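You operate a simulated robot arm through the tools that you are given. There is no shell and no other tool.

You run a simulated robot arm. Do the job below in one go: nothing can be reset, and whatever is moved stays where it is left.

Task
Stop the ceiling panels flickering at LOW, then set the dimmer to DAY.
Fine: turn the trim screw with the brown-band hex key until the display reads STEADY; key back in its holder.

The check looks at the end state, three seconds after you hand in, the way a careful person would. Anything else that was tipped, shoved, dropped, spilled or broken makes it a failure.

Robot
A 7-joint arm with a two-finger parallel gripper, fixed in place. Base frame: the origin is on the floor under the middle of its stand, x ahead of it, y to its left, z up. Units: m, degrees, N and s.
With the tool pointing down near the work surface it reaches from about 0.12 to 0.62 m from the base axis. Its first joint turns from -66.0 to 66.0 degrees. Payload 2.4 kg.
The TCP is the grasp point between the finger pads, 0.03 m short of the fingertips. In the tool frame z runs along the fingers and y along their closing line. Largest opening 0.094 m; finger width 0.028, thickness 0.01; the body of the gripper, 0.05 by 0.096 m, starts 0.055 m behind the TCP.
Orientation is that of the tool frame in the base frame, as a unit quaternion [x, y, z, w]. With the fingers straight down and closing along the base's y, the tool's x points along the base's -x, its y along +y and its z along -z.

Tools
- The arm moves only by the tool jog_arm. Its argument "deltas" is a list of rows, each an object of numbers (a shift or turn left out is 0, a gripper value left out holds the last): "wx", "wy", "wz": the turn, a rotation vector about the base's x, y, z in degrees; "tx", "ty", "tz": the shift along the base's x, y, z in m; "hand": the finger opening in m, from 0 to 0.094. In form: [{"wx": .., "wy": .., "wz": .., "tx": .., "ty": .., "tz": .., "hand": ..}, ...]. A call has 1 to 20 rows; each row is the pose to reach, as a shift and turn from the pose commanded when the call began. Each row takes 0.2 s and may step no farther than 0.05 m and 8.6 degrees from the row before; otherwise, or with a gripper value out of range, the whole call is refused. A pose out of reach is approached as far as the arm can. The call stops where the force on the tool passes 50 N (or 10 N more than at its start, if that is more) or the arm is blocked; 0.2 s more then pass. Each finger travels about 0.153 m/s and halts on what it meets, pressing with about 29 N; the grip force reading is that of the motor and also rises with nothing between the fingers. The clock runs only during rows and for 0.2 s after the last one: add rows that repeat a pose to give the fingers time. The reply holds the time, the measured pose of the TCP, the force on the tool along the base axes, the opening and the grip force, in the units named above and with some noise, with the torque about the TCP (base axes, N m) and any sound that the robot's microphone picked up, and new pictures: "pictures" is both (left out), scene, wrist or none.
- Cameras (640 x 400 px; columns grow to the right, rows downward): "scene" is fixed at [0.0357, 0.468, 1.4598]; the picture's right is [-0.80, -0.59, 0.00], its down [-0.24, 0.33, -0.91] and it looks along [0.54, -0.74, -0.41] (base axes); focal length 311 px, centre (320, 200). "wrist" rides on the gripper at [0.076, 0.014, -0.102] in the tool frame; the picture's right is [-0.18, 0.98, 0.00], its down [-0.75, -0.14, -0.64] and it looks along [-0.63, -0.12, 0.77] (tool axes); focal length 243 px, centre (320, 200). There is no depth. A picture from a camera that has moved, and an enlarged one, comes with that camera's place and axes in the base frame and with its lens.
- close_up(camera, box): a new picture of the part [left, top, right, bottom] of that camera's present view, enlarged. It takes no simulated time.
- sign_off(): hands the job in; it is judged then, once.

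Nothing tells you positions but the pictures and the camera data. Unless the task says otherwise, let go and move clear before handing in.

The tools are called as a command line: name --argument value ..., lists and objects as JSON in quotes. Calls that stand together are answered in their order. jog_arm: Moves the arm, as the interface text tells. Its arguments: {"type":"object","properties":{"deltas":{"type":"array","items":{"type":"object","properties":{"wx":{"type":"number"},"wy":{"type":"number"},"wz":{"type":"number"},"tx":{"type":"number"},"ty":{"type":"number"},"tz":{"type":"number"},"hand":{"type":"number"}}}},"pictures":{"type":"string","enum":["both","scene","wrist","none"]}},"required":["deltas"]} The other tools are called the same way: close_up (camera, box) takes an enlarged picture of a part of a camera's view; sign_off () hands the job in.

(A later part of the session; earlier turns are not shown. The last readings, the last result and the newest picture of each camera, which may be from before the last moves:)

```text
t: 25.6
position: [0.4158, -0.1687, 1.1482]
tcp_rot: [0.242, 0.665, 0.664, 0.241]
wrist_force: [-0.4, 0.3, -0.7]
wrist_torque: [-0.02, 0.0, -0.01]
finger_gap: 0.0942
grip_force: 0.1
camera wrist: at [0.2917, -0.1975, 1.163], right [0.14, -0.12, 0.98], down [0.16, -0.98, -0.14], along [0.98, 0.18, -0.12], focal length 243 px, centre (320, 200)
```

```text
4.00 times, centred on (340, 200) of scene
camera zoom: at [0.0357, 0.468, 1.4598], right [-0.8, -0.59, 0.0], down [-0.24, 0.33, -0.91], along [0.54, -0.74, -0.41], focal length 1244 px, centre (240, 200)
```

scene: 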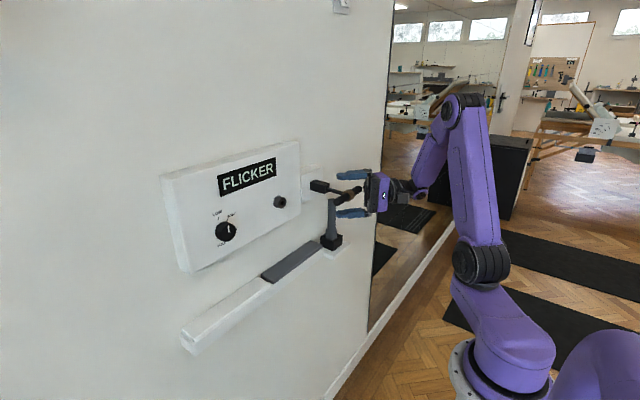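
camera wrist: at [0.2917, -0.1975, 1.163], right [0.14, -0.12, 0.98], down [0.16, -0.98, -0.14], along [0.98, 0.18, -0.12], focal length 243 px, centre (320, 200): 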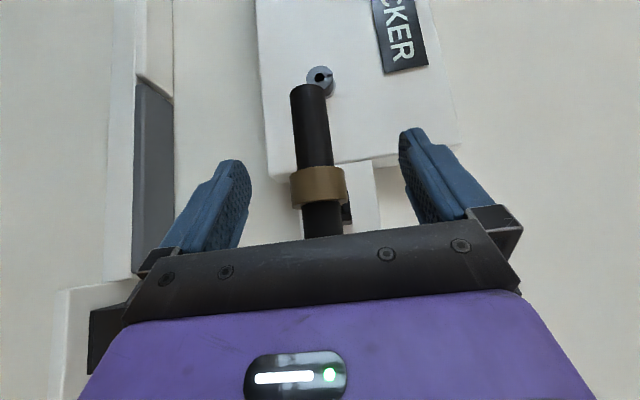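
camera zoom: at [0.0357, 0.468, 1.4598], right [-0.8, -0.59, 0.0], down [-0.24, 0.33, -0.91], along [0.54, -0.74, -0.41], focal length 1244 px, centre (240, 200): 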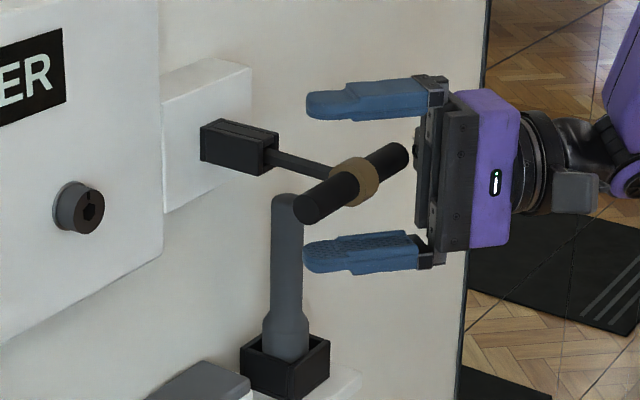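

The band is centred between the fingers and the scene view confirms they sit above and below the T-bar. I'll close on it.

jog_arm --deltas '[{"hand": 0.05}, {"hand": 0.02}, {"hand": 0.02}, {"hand": 0.02}]'

close_up --camera "scene" --box '[280, 150, 400, 250]'

close_up --camera "wrist" --box '[240, 60, 400, 240]'

```text
t: 26.6
position: [0.4159, -0.1692, 1.1487]
tcp_rot: [0.242, 0.665, 0.664, 0.242]
wrist_force: [-0.1, 0.2, 0.1]
wrist_torque: [0.01, 0.0, 0.0]
finger_gap: 0.0285
grip_force: 28.6
camera wrist: at [0.2915, -0.1979, 1.1631], right [0.14, -0.12, 0.98], down [0.16, -0.98, -0.14], along [0.98, 0.18, -0.12], focal length 243 px, centre (320, 200)
```

scene: 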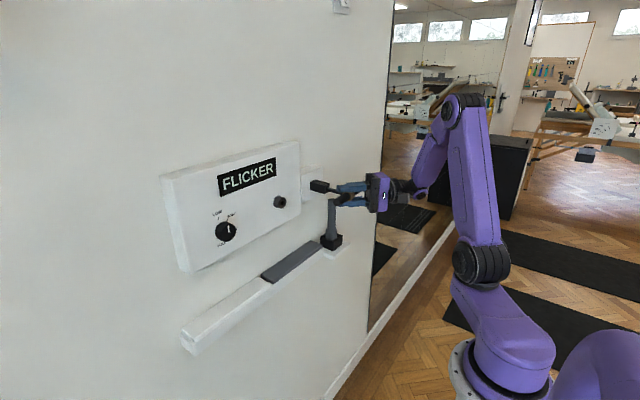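
wrist: 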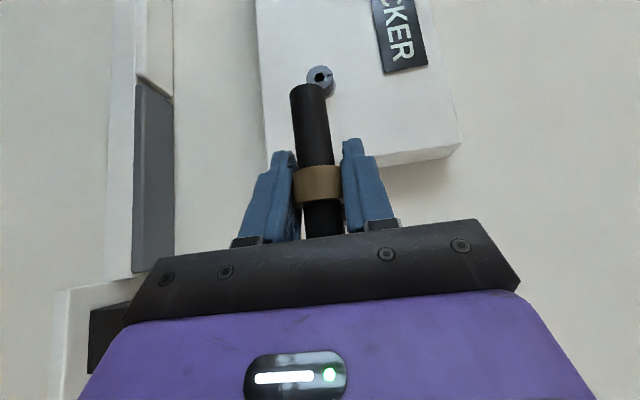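

```text
4.00 times, centred on (340, 200) of scene
camera zoom: at [0.0357, 0.468, 1.4598], right [-0.8, -0.59, 0.0], down [-0.24, 0.33, -0.91], along [0.54, -0.74, -0.41], focal length 1244 px, centre (240, 200)
```

zoom: 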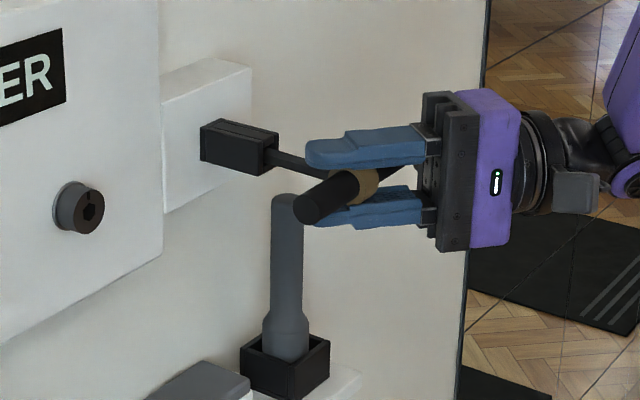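

```text
2.22 times, centred on (320, 150) of wrist
camera zoom: at [0.2915, -0.1979, 1.1631], right [0.14, -0.12, 0.98], down [0.16, -0.98, -0.14], along [0.98, 0.18, -0.12], focal length 539 px, centre (320, 311)
```

zoom: 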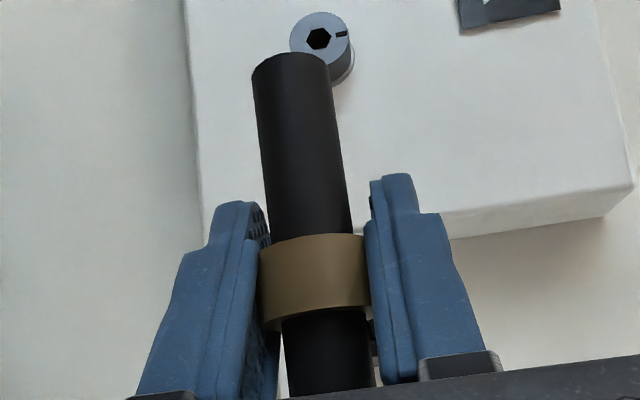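

Gripped with zero side load, so the key axis is at about [y≈-0.168, z≈1.1487]. I'll pull it straight out along -x in small steps.

jog_arm --deltas '[{"tx": -0.005}, {"tx": -0.012}, {"tx": -0.02}, {"tx": -0.028}, {"tx": -0.036}]'

close_up --camera "scene" --box '[280, 150, 400, 250]'

```text
t: 27.8
position: [0.3795, -0.1706, 1.1471]
tcp_rot: [0.242, 0.664, 0.665, 0.242]
wrist_force: [0.5, 0.9, -0.3]
wrist_torque: [0.01, 0.02, 0.02]
finger_gap: 0.0285
grip_force: 28.3
camera wrist: at [0.2551, -0.1993, 1.1622], right [0.14, -0.12, 0.98], down [0.16, -0.98, -0.14], along [0.98, 0.18, -0.12], focal length 243 px, centre (320, 200)
```

scene: 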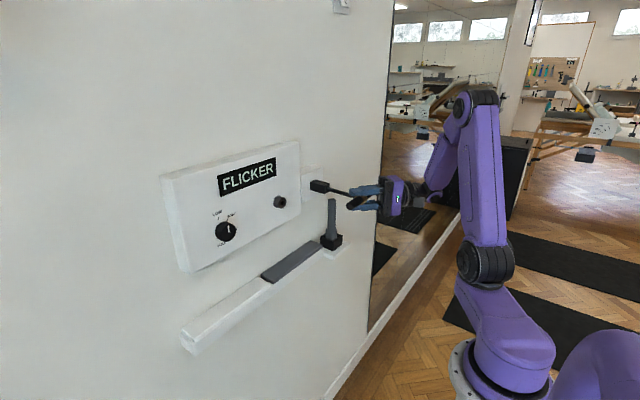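
wrist: 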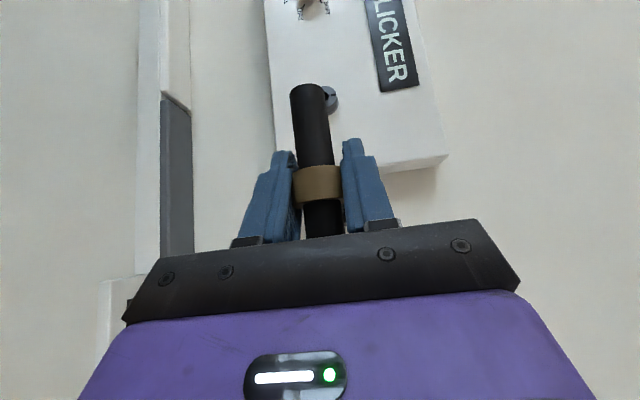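

```text
4.00 times, centred on (340, 200) of scene
camera zoom: at [0.0357, 0.468, 1.4598], right [-0.8, -0.59, 0.0], down [-0.24, 0.33, -0.91], along [0.54, -0.74, -0.41], focal length 1244 px, centre (240, 200)
```

zoom: 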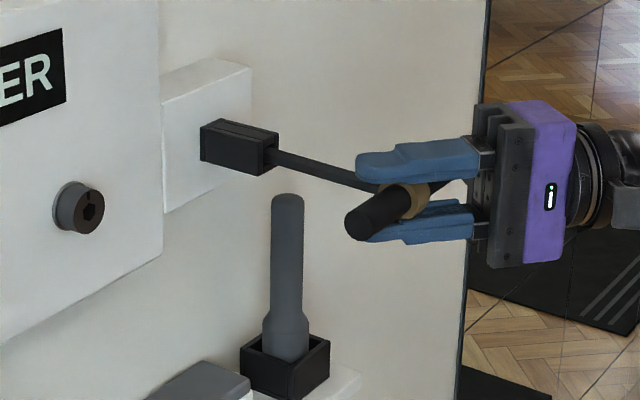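

The key is sliding out freely. I'll keep pulling until the tip clears the holder.

jog_arm --deltas '[{"tx": -0.01}, {"tx": -0.02}, {"tx": -0.03}]'

close_up --camera "scene" --box '[280, 150, 400, 250]'

```text
t: 28.6
position: [0.3485, -0.1701, 1.1468]
tcp_rot: [0.242, 0.664, 0.664, 0.242]
wrist_force: [0.1, 0.8, 0.3]
wrist_torque: [0.0, 0.0, 0.02]
finger_gap: 0.0289
grip_force: 29.2
camera wrist: at [0.2246, -0.1993, 1.1625], right [0.14, -0.12, 0.98], down [0.17, -0.98, -0.14], along [0.98, 0.18, -0.12], focal length 243 px, centre (320, 200)
```

scene: 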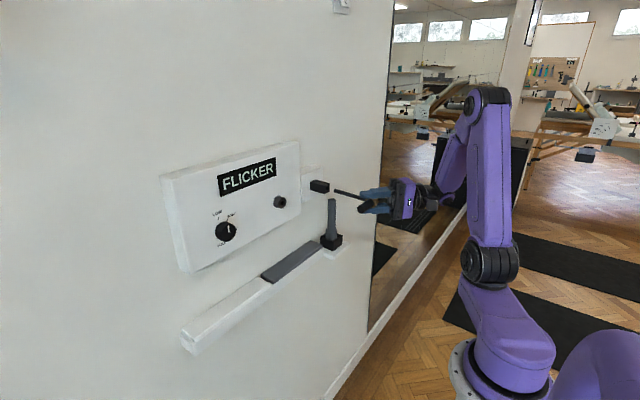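
wrist: 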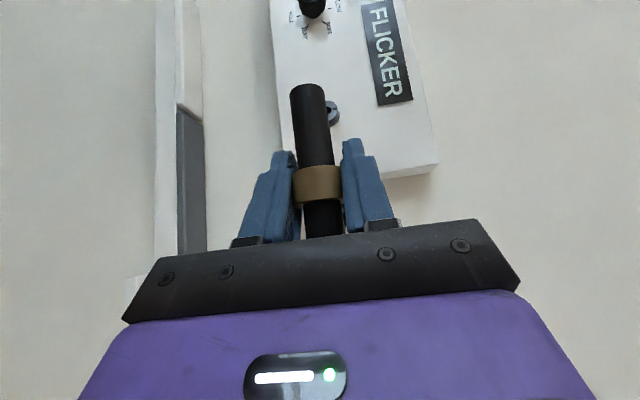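

```text
4.00 times, centred on (340, 200) of scene
camera zoom: at [0.0357, 0.468, 1.4598], right [-0.8, -0.59, 0.0], down [-0.24, 0.33, -0.91], along [0.54, -0.74, -0.41], focal length 1244 px, centre (240, 200)
```

zoom: 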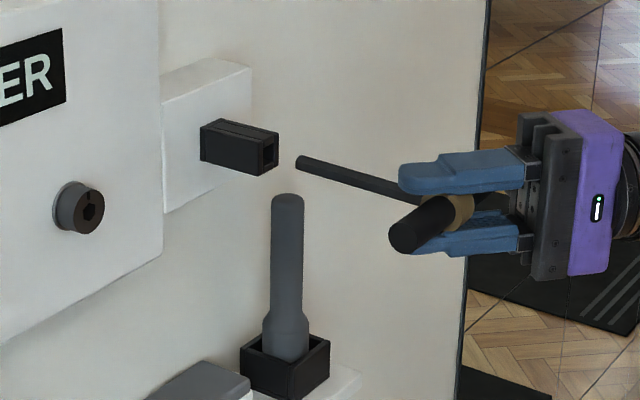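

The key is fully out; its tip is near x≈0.456, so it reaches about 0.107 m past the bar axis. I'll look closely at the tip and the shaft direction.

close_up --camera "scene" --box '[330, 175, 380, 215]'

close_up --camera "wrist" --box '[270, 70, 370, 150]'

```text
10.00 times, centred on (355, 195) of scene
camera zoom: at [0.0357, 0.468, 1.4598], right [-0.8, -0.59, 0.0], down [-0.24, 0.33, -0.91], along [0.54, -0.74, -0.41], focal length 3110 px, centre (-30, 250)
```

zoom: 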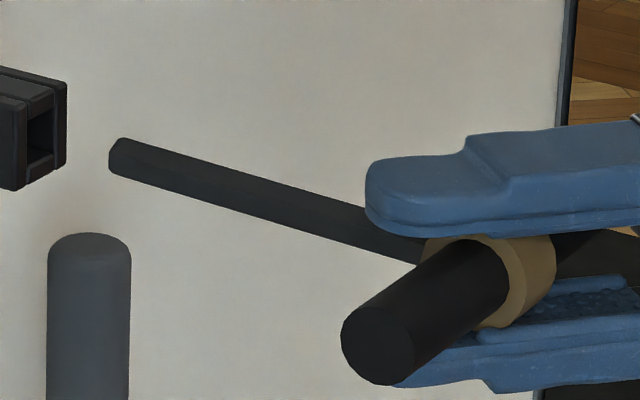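

```text
5.00 times, centred on (320, 110) of wrist
camera zoom: at [0.2246, -0.1993, 1.1625], right [0.14, -0.12, 0.98], down [0.17, -0.98, -0.14], along [0.98, 0.18, -0.12], focal length 1213 px, centre (320, 650)
```

zoom: 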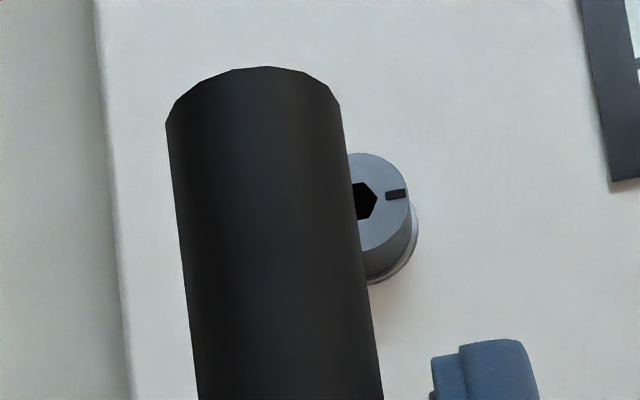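

close_up --camera "scene" --box '[333, 185, 357, 200]'

close_up --camera "scene" --box '[268, 192, 292, 207]'

```text
16.00 times, centred on (345, 192) of scene
camera zoom: at [0.0357, 0.468, 1.4598], right [-0.8, -0.59, 0.0], down [-0.24, 0.33, -0.91], along [0.54, -0.74, -0.41], focal length 4976 px, centre (-80, 320)
```

zoom: 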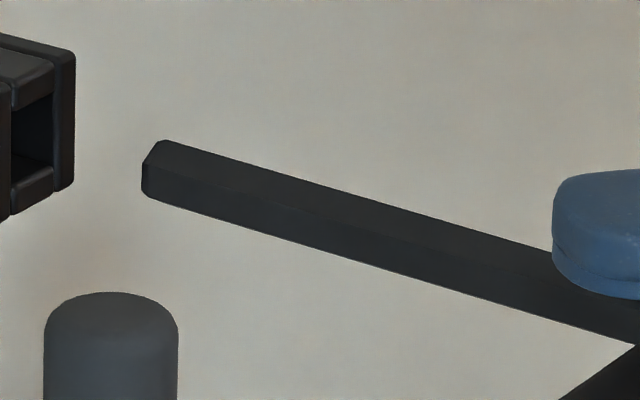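

```text
16.00 times, centred on (280, 200) of scene
camera zoom: at [0.0357, 0.468, 1.4598], right [-0.8, -0.59, 0.0], down [-0.24, 0.33, -0.91], along [0.54, -0.74, -0.41], focal length 4976 px, centre (960, 208)
```

zoom: 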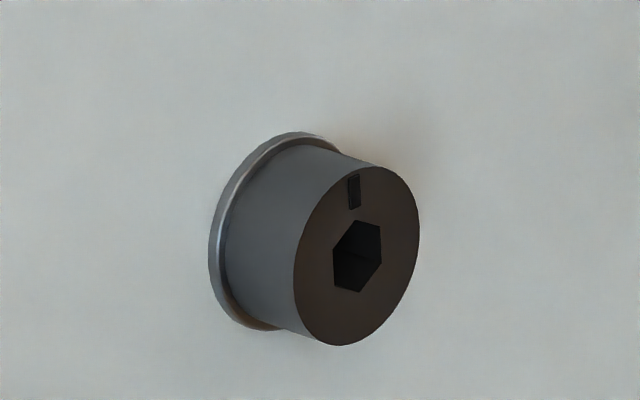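

The hex shaft is vertex-up with the bar horizontal, and the screw's socket is also vertex-up with its notch at 12 o'clock. The phases match, so I'll carry the key across in front of the screw, keeping the tip short of the panel.

jog_arm --deltas '[{"tx": 0.006, "ty": 0.02, "tz": 0.0005}, {"tx": 0.012, "ty": 0.042, "tz": 0.001}, {"tx": 0.024, "ty": 0.062, "tz": 0.0015}, {"tx": 0.036, "ty": 0.082, "tz": 0.0015}, {"tx": 0.044, "ty": 0.102, "tz": 0.0015}, {"tx": 0.047, "ty": 0.122, "tz": 0.0015}, {"tx": 0.049, "ty": 0.1395, "tz": 0.0015}, {"tx": 0.049, "ty": 0.1395, "tz": 0.0015}]'

close_up --camera "scene" --box '[255, 180, 335, 230]'

close_up --camera "scene" --box '[270, 192, 302, 212]'

```text
t: 30.4
position: [0.3982, -0.0313, 1.1472]
tcp_rot: [0.242, 0.664, 0.664, 0.242]
wrist_force: [-0.6, 0.3, 0.2]
wrist_torque: [0.04, 0.01, -0.03]
finger_gap: 0.0285
grip_force: 28.9
camera wrist: at [0.2736, -0.0593, 1.1629], right [0.14, -0.12, 0.98], down [0.16, -0.98, -0.14], along [0.98, 0.18, -0.12], focal length 243 px, centre (320, 200)
```

scene: 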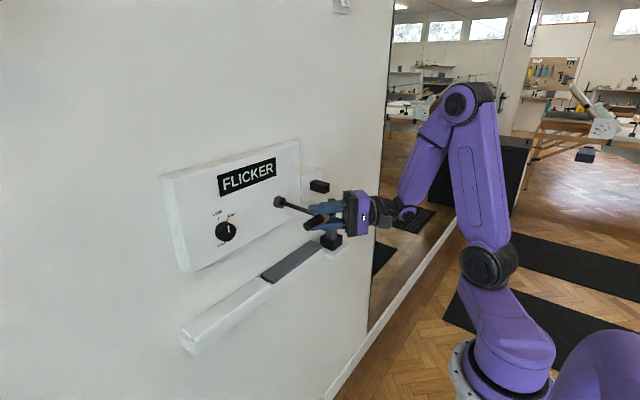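
wrist: 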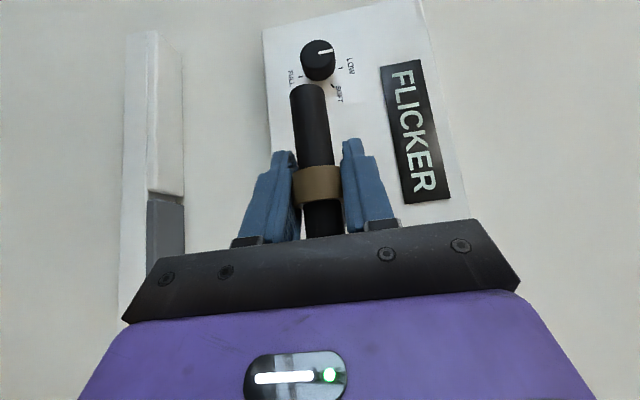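

```text
8.00 times, centred on (295, 205) of scene
camera zoom: at [0.0357, 0.468, 1.4598], right [-0.8, -0.59, 0.0], down [-0.24, 0.33, -0.91], along [0.54, -0.74, -0.41], focal length 2488 px, centre (520, 160)
```

zoom: 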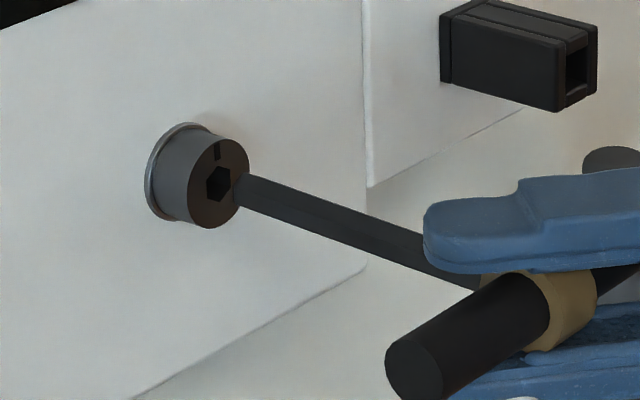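

```text
16.00 times, centred on (286, 202) of scene
camera zoom: at [0.0357, 0.468, 1.4598], right [-0.8, -0.59, 0.0], down [-0.24, 0.33, -0.91], along [0.54, -0.74, -0.41], focal length 4976 px, centre (864, 168)
```

zoom: 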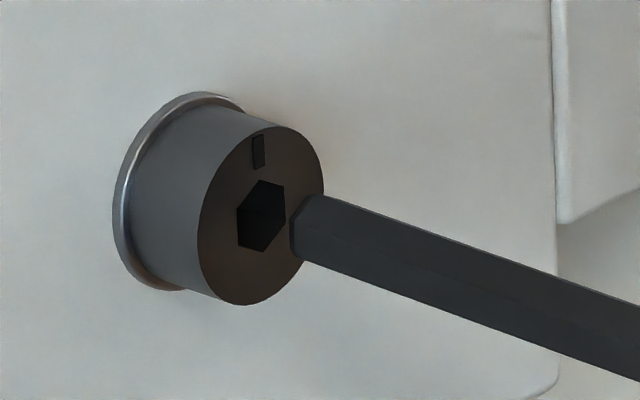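

The tip is about 1 cm short of the socket. The shaft appears pitched slightly tip-up (about 1.3°, as it hung in the loose holder), leaving the tip about 1 mm high. I'll level the shaft, recentre, and recheck.

jog_arm --deltas '[{"wy": 1.35, "tz": 0.0013}, {"wy": 1.35, "tz": 0.0013}]' --pictures "none"

close_up --camera "scene" --box '[270, 192, 302, 212]'

close_up --camera "scene" --box '[305, 175, 329, 190]'

close_up --camera "scene" --box '[270, 185, 350, 235]'

```text
t: 31.0
position: [0.3972, -0.0306, 1.1493]
tcp_rot: [0.25, 0.668, 0.661, 0.234]
wrist_force: [-0.3, 0.5, 0.7]
wrist_torque: [0.03, -0.01, 0.0]
finger_gap: 0.0283
grip_force: 28.9
```

```text
16.00 times, centred on (286, 202) of scene
camera zoom: at [0.0357, 0.468, 1.4598], right [-0.8, -0.59, 0.0], down [-0.24, 0.33, -0.91], along [0.54, -0.74, -0.41], focal length 4976 px, centre (864, 168)
```

zoom: 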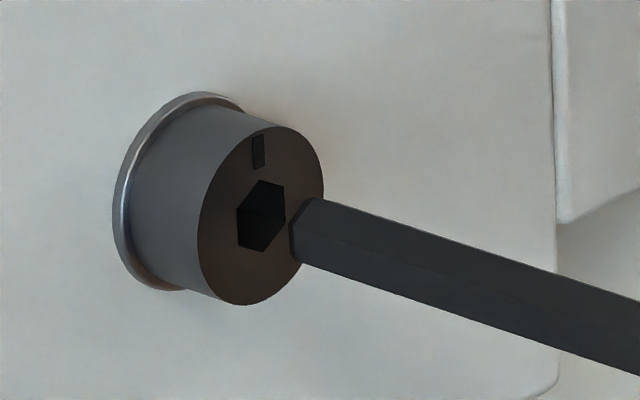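

```text
16.00 times, centred on (317, 182) of scene
camera zoom: at [0.0357, 0.468, 1.4598], right [-0.8, -0.59, 0.0], down [-0.24, 0.33, -0.91], along [0.54, -0.74, -0.41], focal length 4976 px, centre (368, 480)
```

zoom: 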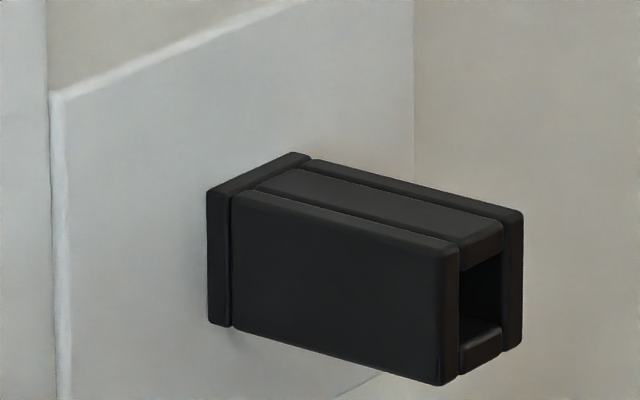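

```text
8.00 times, centred on (310, 210) of scene
camera zoom: at [0.0357, 0.468, 1.4598], right [-0.8, -0.59, 0.0], down [-0.24, 0.33, -0.91], along [0.54, -0.74, -0.41], focal length 2488 px, centre (400, 120)
```

zoom: 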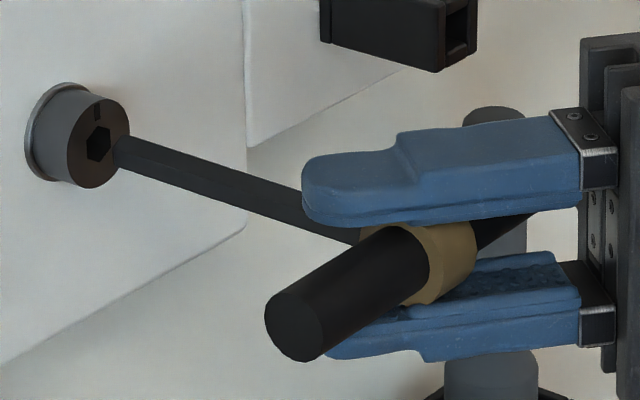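

The shaft is level now and the tip lines up with the socket to within about half a millimetre. I'll nudge down slightly and advance in small steps, watching the force.

jog_arm --deltas '[{"tz": -0.0004, "ty": 0.0002}, {"tz": -0.0004, "ty": 0.0002, "tx": 0.003}, {"tz": -0.0004, "ty": 0.0002, "tx": 0.006}, {"tz": -0.0004, "ty": 0.0002, "tx": 0.009}]' --pictures "none"

close_up --camera "scene" --box '[270, 192, 302, 212]'

```text
t: 32.0
position: [0.4059, -0.0307, 1.1496]
tcp_rot: [0.251, 0.667, 0.661, 0.234]
wrist_force: [-10.3, -2.4, 0.4]
wrist_torque: [0.02, -0.07, -0.41]
finger_gap: 0.0285
grip_force: 29.4
```

```text
16.00 times, centred on (286, 202) of scene
camera zoom: at [0.0353, 0.4679, 1.4599], right [-0.8, -0.59, 0.0], down [-0.24, 0.33, -0.91], along [0.54, -0.74, -0.41], focal length 4976 px, centre (864, 168)
```

zoom: 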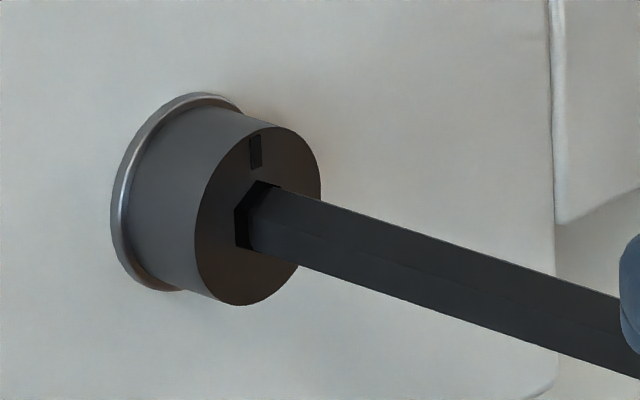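

The tip has touched the rim, and the visible gap on the left of the socket plus the torque suggest it's a little too far right (-y). I'll ease off, shift left and slightly up, and try again.

jog_arm --deltas '[{"tx": -0.003}, {"tx": -0.003, "ty": 0.0012, "tz": 0.0005}, {"tx": -0.001, "ty": 0.0012, "tz": 0.0005}, {"tx": 0.001, "ty": 0.0012, "tz": 0.0005}]' --pictures "none"

close_up --camera "scene" --box '[270, 192, 302, 212]'

```text
t: 33.0
position: [0.4069, -0.0303, 1.1504]
tcp_rot: [0.249, 0.668, 0.661, 0.232]
wrist_force: [-0.2, 1.6, -1.5]
wrist_torque: [0.02, 0.0, 0.07]
finger_gap: 0.0283
grip_force: 29.2
```

```text
16.00 times, centred on (286, 202) of scene
camera zoom: at [0.0357, 0.468, 1.4598], right [-0.8, -0.59, 0.0], down [-0.24, 0.33, -0.91], along [0.54, -0.74, -0.41], focal length 4976 px, centre (864, 168)
```

zoom: 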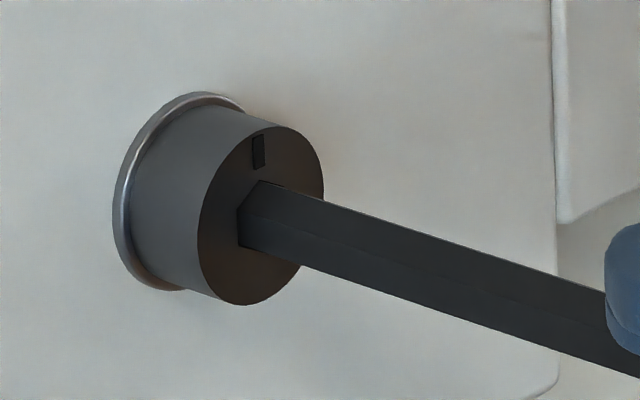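

The tip has entered the socket with almost no axial force. I'll push in further gently.

jog_arm --deltas '[{"tx": 0.002}, {"tx": 0.004}, {"tx": 0.006}]' --pictures "none"

close_up --camera "scene" --box '[270, 192, 302, 212]'

```text
t: 33.8
position: [0.4138, -0.0297, 1.1503]
tcp_rot: [0.248, 0.668, 0.661, 0.235]
wrist_force: [-0.9, 3.3, -2.1]
wrist_torque: [0.0, 0.04, 0.26]
finger_gap: 0.0284
grip_force: 29.2
```

```text
16.00 times, centred on (286, 202) of scene
camera zoom: at [0.0357, 0.4681, 1.4598], right [-0.8, -0.59, 0.0], down [-0.24, 0.33, -0.91], along [0.54, -0.74, -0.41], focal length 4976 px, centre (864, 168)
```

zoom: 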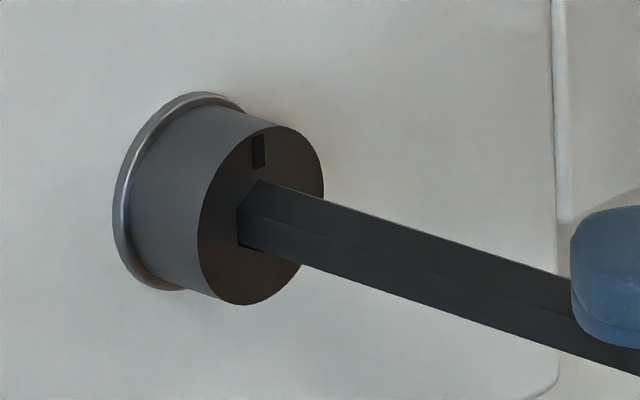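

It is about 6 mm deep and sliding in. I'll go a bit deeper, easing toward the small side forces.

jog_arm --deltas '[{"tx": 0.002, "ty": 0.0004, "tz": -0.0003}, {"tx": 0.004, "ty": 0.0004, "tz": -0.0003}, {"tx": 0.006, "ty": 0.0004, "tz": -0.0003}]'

close_up --camera "scene" --box '[265, 180, 345, 230]'

```text
t: 34.6
position: [0.419, -0.0294, 1.1516]
tcp_rot: [0.25, 0.667, 0.661, 0.234]
wrist_force: [-21.1, -4.4, -0.8]
wrist_torque: [0.01, -0.12, -0.48]
finger_gap: 0.0285
grip_force: 29.4
camera wrist: at [0.2943, -0.0585, 1.1678], right [0.16, -0.12, 0.98], down [0.16, -0.98, -0.15], along [0.97, 0.18, -0.14], focal length 243 px, centre (320, 200)
```

scene: 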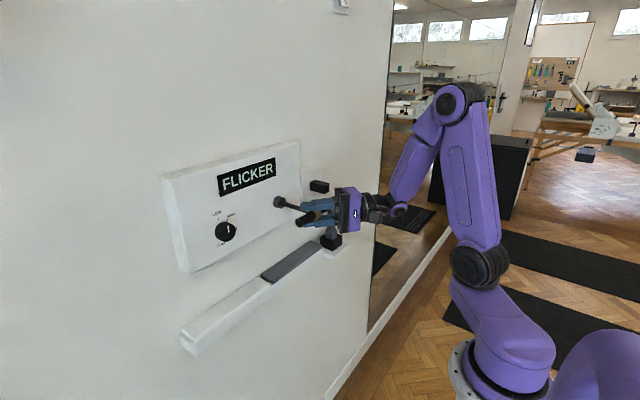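
wrist: 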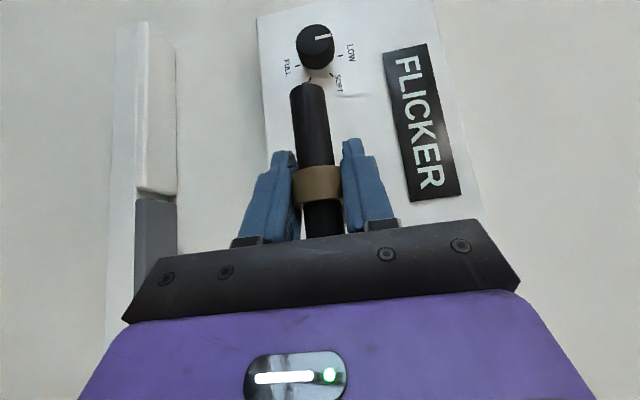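

```text
8.00 times, centred on (305, 205) of scene
camera zoom: at [0.035, 0.4678, 1.4599], right [-0.8, -0.59, 0.0], down [-0.24, 0.33, -0.91], along [0.54, -0.74, -0.41], focal length 2488 px, centre (440, 160)
```

zoom: 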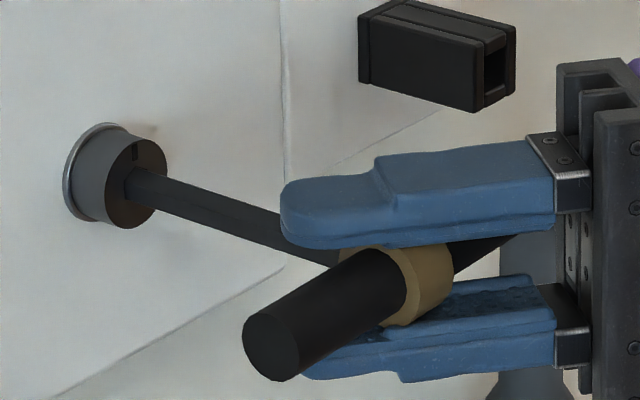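

The key is bottomed about 11 mm deep. I'll back off a millimetre and a half to unload it, then turn 12° counter-clockwise and see how the display responds.

jog_arm --deltas '[{"tx": -0.0015}, {"tx": -0.0015, "wx": -4, "tz": 0.0002}, {"tx": -0.0015, "wx": -8, "tz": 0.0003}, {"tx": -0.0015, "wx": -12, "tz": 0.0005}]' --pictures "scene"

close_up --camera "scene" --box '[210, 150, 350, 250]'

close_up --camera "scene" --box '[270, 192, 302, 212]'

```text
t: 35.6
position: [0.4178, -0.0294, 1.1507]
tcp_rot: [0.224, 0.734, 0.587, 0.259]
wrist_force: [-9.3, -1.7, -2.6]
wrist_torque: [0.03, 0.08, -0.21]
finger_gap: 0.0286
grip_force: 29.2
```

scene: 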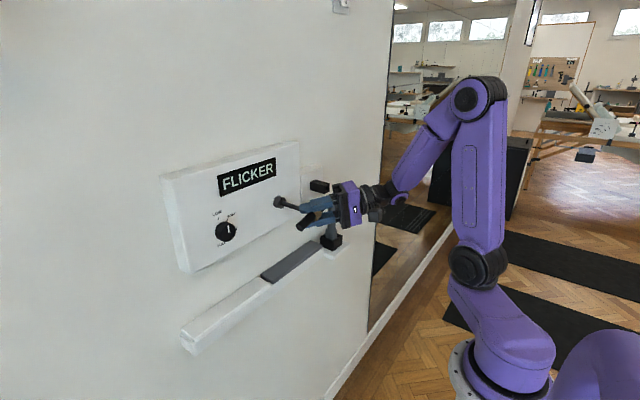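

```text
4.00 times, centred on (280, 200) of scene
camera zoom: at [0.0354, 0.4679, 1.4599], right [-0.8, -0.59, 0.0], down [-0.24, 0.33, -0.91], along [0.54, -0.74, -0.41], focal length 1244 px, centre (480, 200)
```

zoom: 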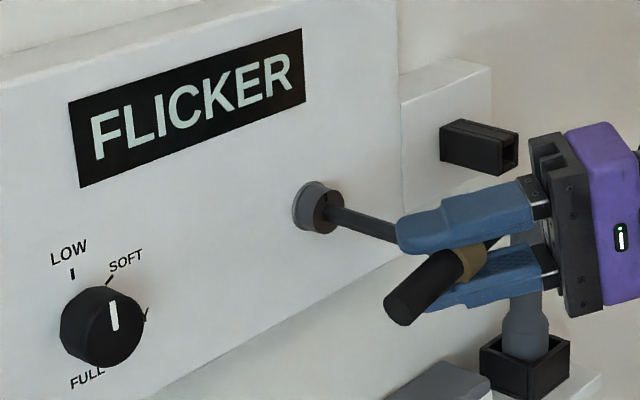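

```text
16.00 times, centred on (286, 202) of scene
camera zoom: at [0.0354, 0.4679, 1.4599], right [-0.8, -0.59, 0.0], down [-0.24, 0.33, -0.91], along [0.54, -0.74, -0.41], focal length 4976 px, centre (864, 168)
```

zoom: 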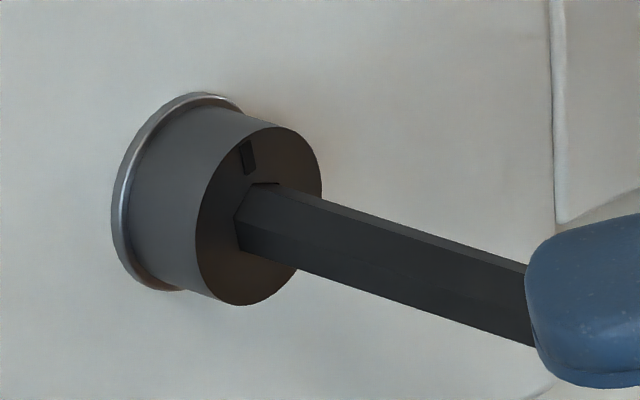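

The screw turns with the key (its notch has moved left), but the display still reads FLICKER. I'll keep going counter-clockwise in modest steps, checking each time.

jog_arm --deltas '[{"tx": -0.0008, "wx": -6, "tz": 0.0002, "ty": 0.0001}, {"tx": -0.0008, "wx": -12, "tz": 0.0004, "ty": 0.0002}]' --pictures "scene"

jog_arm --deltas '[{"wx": -6, "tz": 0.0002, "ty": 0.0001}, {"wx": -12, "tz": 0.0004, "ty": 0.0002}]' --pictures "scene"

```text
t: 36.2
position: [0.4171, -0.0283, 1.1505]
tcp_rot: [0.195, 0.791, 0.507, 0.282]
wrist_force: [1.7, 1.1, -3.7]
wrist_torque: [0.01, 0.19, 0.08]
finger_gap: 0.0283
grip_force: 28.5
```

scene: 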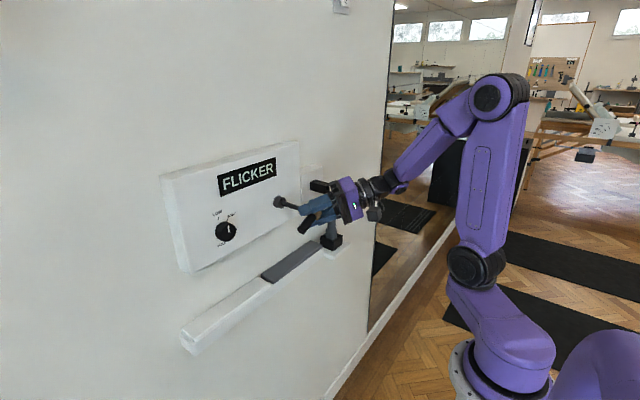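

```text
t: 36.8
position: [0.4171, -0.0284, 1.1512]
tcp_rot: [0.164, 0.839, 0.423, 0.299]
wrist_force: [0.2, -1.8, -1.8]
wrist_torque: [0.04, 0.0, -0.13]
finger_gap: 0.0283
grip_force: 28.5
```

scene: 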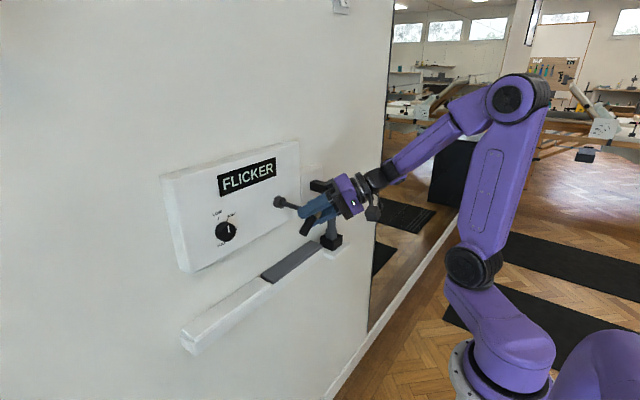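

Smooth turning with low forces; 36° so far and still FLICKER. Continuing.

jog_arm --deltas '[{"wx": -6, "tz": 0.0002, "ty": 0.0001}, {"wx": -12, "tz": 0.0003, "ty": 0.0003}]' --pictures "scene"

jog_arm --deltas '[{"wx": -6, "tz": 0.0001, "ty": 0.0002}, {"wx": -12, "tz": 0.0002, "ty": 0.0004}]' --pictures "scene"

close_up --camera "scene" --box '[255, 180, 335, 230]'

```text
t: 37.4
position: [0.4164, -0.027, 1.1509]
tcp_rot: [0.133, 0.879, 0.332, 0.315]
wrist_force: [-1.8, -2.9, -1.9]
wrist_torque: [0.01, -0.06, -0.18]
finger_gap: 0.0281
grip_force: 29.4
```

scene: 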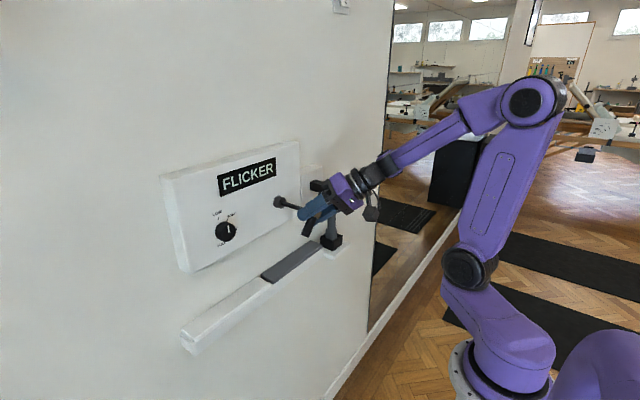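

```text
t: 38.0
position: [0.4163, -0.0259, 1.151]
tcp_rot: [0.099, 0.909, 0.239, 0.327]
wrist_force: [3.2, -0.9, -4.6]
wrist_torque: [0.02, 0.22, -0.05]
finger_gap: 0.0284
grip_force: 28.9
```

scene: 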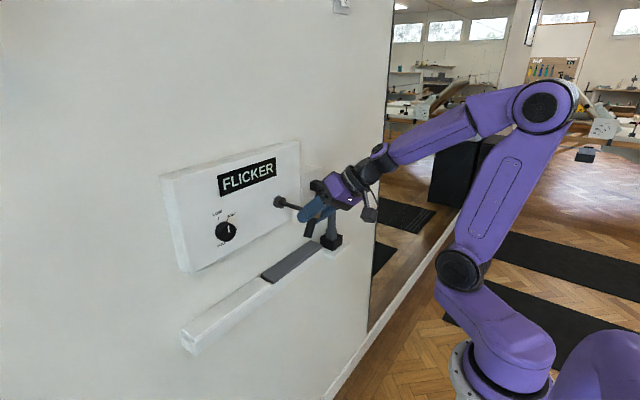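

```text
8.00 times, centred on (295, 205) of scene
camera zoom: at [0.0359, 0.4679, 1.4598], right [-0.8, -0.59, 0.0], down [-0.24, 0.33, -0.91], along [0.54, -0.74, -0.41], focal length 2488 px, centre (520, 160)
```

zoom: 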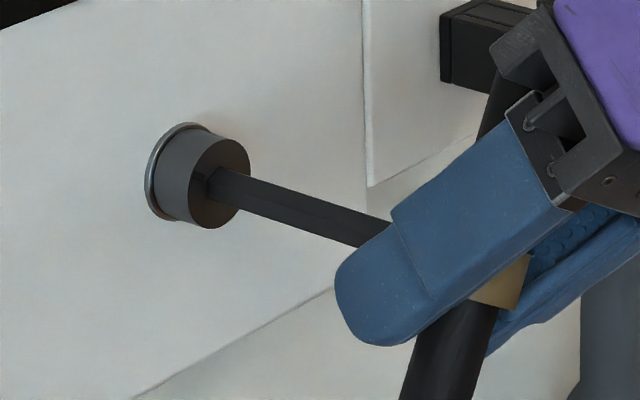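

60° turned, still FLICKER, and the hand and bar have clear space. Continuing counter-clockwise.

jog_arm --deltas '[{"wx": -6, "tz": -0.0002, "ty": 0.0002}, {"wx": -12, "tz": -0.0004, "ty": 0.0004}]' --pictures "scene"

jog_arm --deltas '[{"wx": -6, "ty": 0.0002}, {"wx": -12, "ty": 0.0004}]' --pictures "scene"

```text
t: 38.6
position: [0.4163, -0.0275, 1.1509]
tcp_rot: [0.064, 0.929, 0.142, 0.336]
wrist_force: [0.2, -1.0, -2.8]
wrist_torque: [0.06, 0.06, 0.02]
finger_gap: 0.0284
grip_force: 29.2
```

scene: 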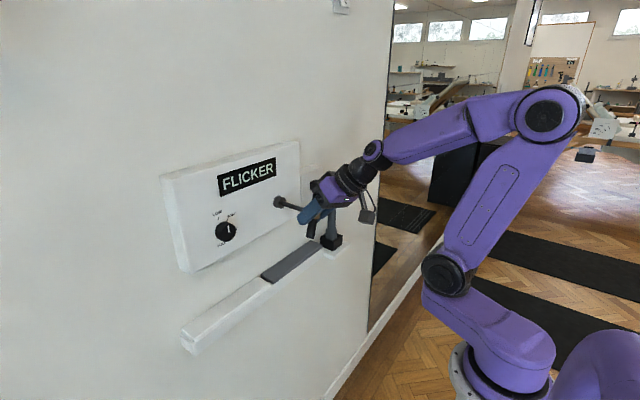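

```text
t: 39.2
position: [0.4173, -0.0269, 1.1502]
tcp_rot: [0.028, 0.939, 0.045, 0.34]
wrist_force: [2.1, 1.2, -7.0]
wrist_torque: [0.08, 0.49, 0.13]
finger_gap: 0.0284
grip_force: 28.9
```

scene: 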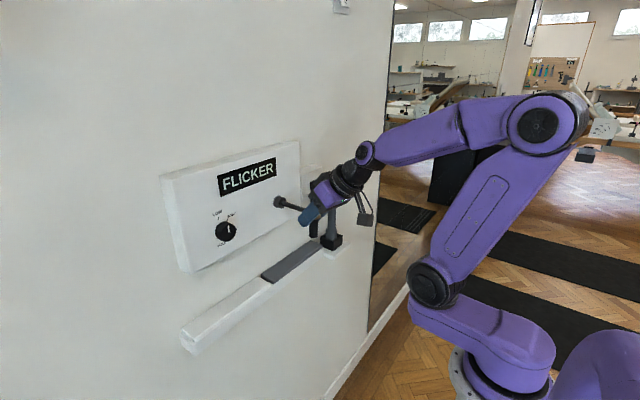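

84° and still FLICKER. I'll relieve the small vertical load, keep turning, and check that the screw still follows.

jog_arm --deltas '[{"wx": -6, "tz": -0.0006, "ty": 0.0002}, {"wx": -12, "tz": -0.0008, "ty": 0.0004}]' --pictures "scene"

close_up --camera "scene" --box '[265, 188, 313, 218]'

jog_arm --deltas '[{"wx": -6, "tz": -0.0002, "ty": 0.0002}, {"wx": -12, "tz": -0.0004, "ty": 0.0002}]' --pictures "both"

close_up --camera "scene" --box '[265, 188, 313, 218]'

```text
t: 39.8
position: [0.4163, -0.0265, 1.15]
tcp_rot: [-0.008, 0.938, -0.054, 0.342]
wrist_force: [1.5, -0.6, -5.1]
wrist_torque: [0.04, 0.36, -0.06]
finger_gap: 0.0281
grip_force: 28.9
```

scene: 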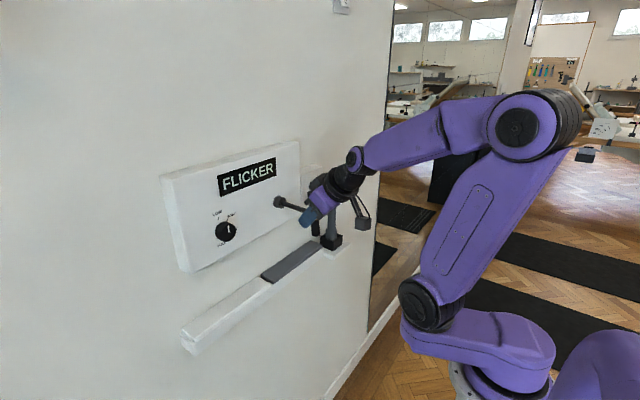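

```text
13.33 times, centred on (289, 203) of scene
camera zoom: at [0.0358, 0.4679, 1.4598], right [-0.8, -0.59, 0.0], down [-0.24, 0.33, -0.91], along [0.54, -0.74, -0.41], focal length 4146 px, centre (733, 160)
```

zoom: 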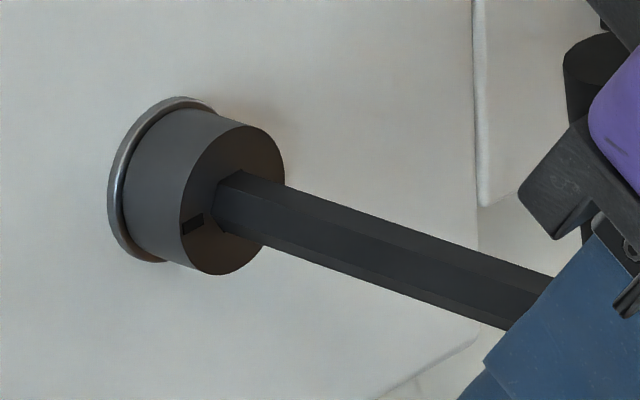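

```text
t: 40.4
position: [0.4127, -0.0359, 1.1442]
tcp_rot: [-0.047, 0.927, -0.147, 0.342]
wrist_force: [-1.7, -2.3, -2.4]
wrist_torque: [0.11, -0.12, 0.16]
finger_gap: 0.0291
grip_force: 29.2
out of reach, approached as far as the arm can: row 2
camera wrist: at [0.2889, -0.0113, 1.1671], right [0.15, 0.97, -0.19], down [0.15, 0.16, 0.97], along [0.98, -0.18, -0.13], focal length 243 px, centre (320, 200)
```

scene: 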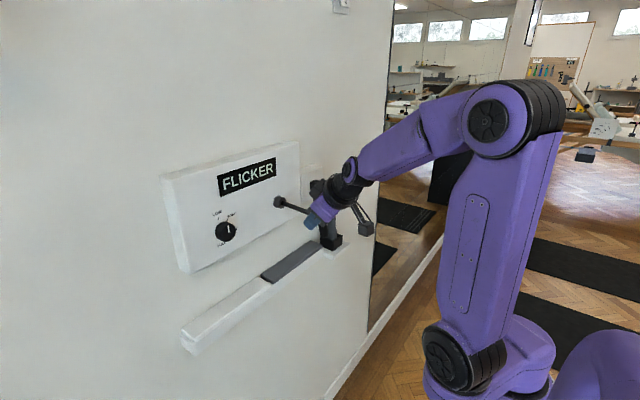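
wrist: 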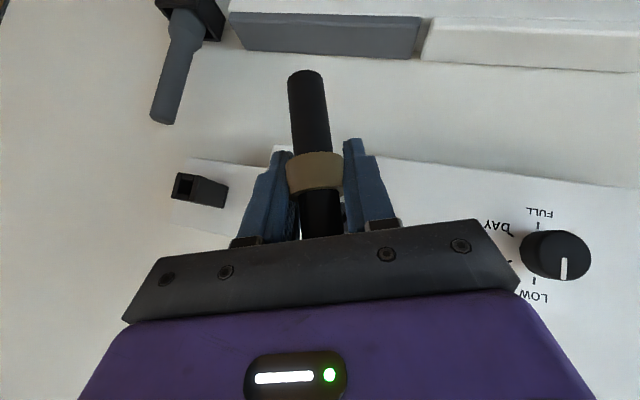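

```text
13.33 times, centred on (289, 203) of scene
camera zoom: at [0.0357, 0.4678, 1.4599], right [-0.8, -0.59, 0.0], down [-0.24, 0.33, -0.91], along [0.54, -0.74, -0.41], focal length 4146 px, centre (733, 160)
```

zoom: 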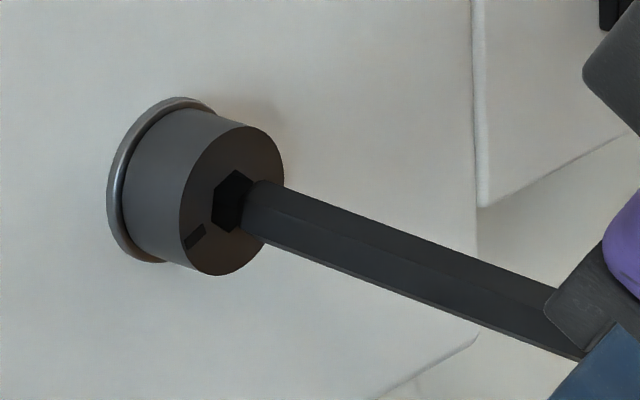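

At about 108° the arm ran out of reach and the key slipped out of the socket; the notch shows the screw at roughly -103°, still FLICKER. The key is still held but has slid about 8 mm in the grip. I'll back it away from the panel and rotate the hand back to inspect it.

jog_arm --deltas '[{"tx": -0.008}, {"tx": -0.015, "wx": 5}, {"tx": -0.02, "wx": 12}, {"tx": -0.02, "wx": 20}, {"tx": -0.02, "wx": 28}, {"tx": -0.02, "wx": 36}, {"tx": -0.02, "wx": 44}, {"tx": -0.02, "wx": 52}, {"tx": -0.02, "wx": 60}]'

close_up --camera "scene" --box '[265, 175, 361, 235]'

close_up --camera "wrist" --box '[240, 60, 400, 240]'

```text
t: 42.4
position: [0.3913, -0.0381, 1.1455]
tcp_rot: [0.134, 0.878, 0.334, 0.315]
wrist_force: [-1.0, -0.3, -1.4]
wrist_torque: [0.0, 0.01, 0.03]
finger_gap: 0.0287
grip_force: 29.0
camera wrist: at [0.2679, -0.0443, 1.1792], right [0.16, 0.65, 0.74], down [0.16, -0.76, 0.63], along [0.97, 0.02, -0.23], focal length 243 px, centre (320, 200)
```

scene: 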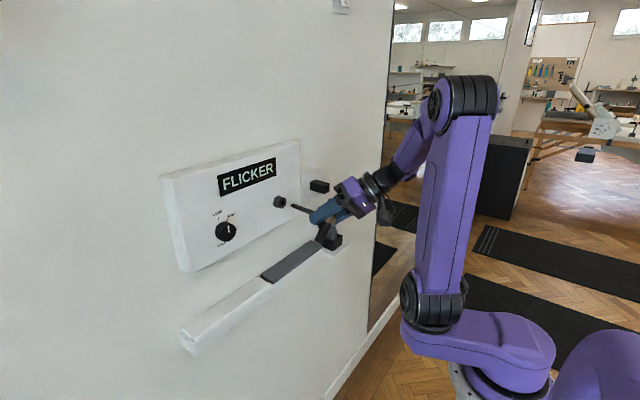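
wrist: 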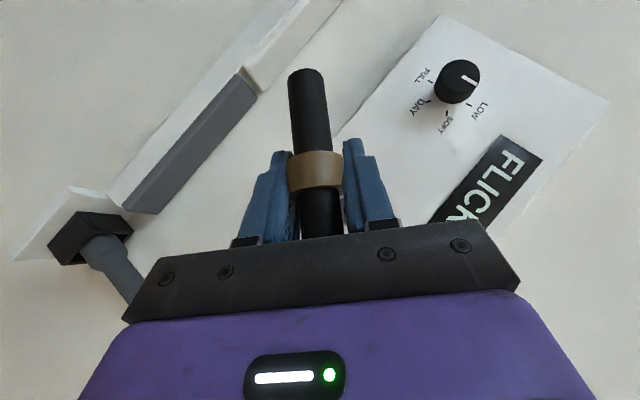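

```text
6.67 times, centred on (313, 205) of scene
camera zoom: at [0.0357, 0.468, 1.4598], right [-0.8, -0.59, 0.0], down [-0.24, 0.33, -0.91], along [0.54, -0.74, -0.41], focal length 2073 px, centre (367, 167)
```

zoom: 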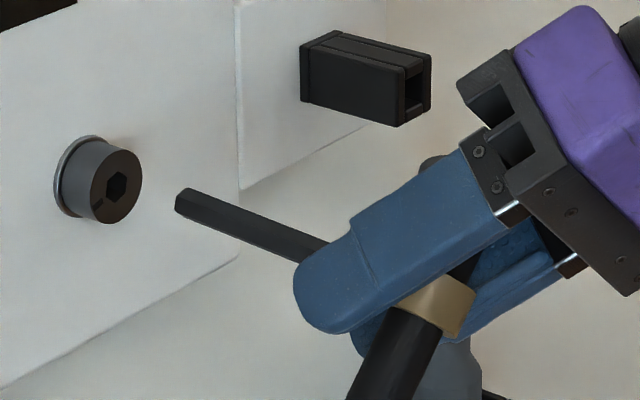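

```text
2.22 times, centred on (320, 150) of wrist
camera zoom: at [0.2679, -0.0443, 1.1792], right [0.16, 0.65, 0.74], down [0.16, -0.76, 0.63], along [0.97, 0.02, -0.23], focal length 539 px, centre (320, 311)
```

zoom: 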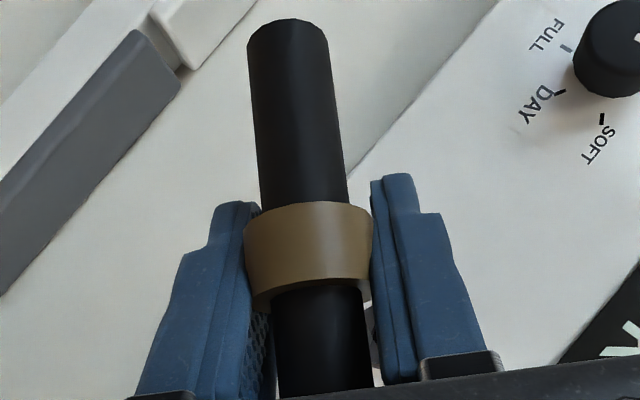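

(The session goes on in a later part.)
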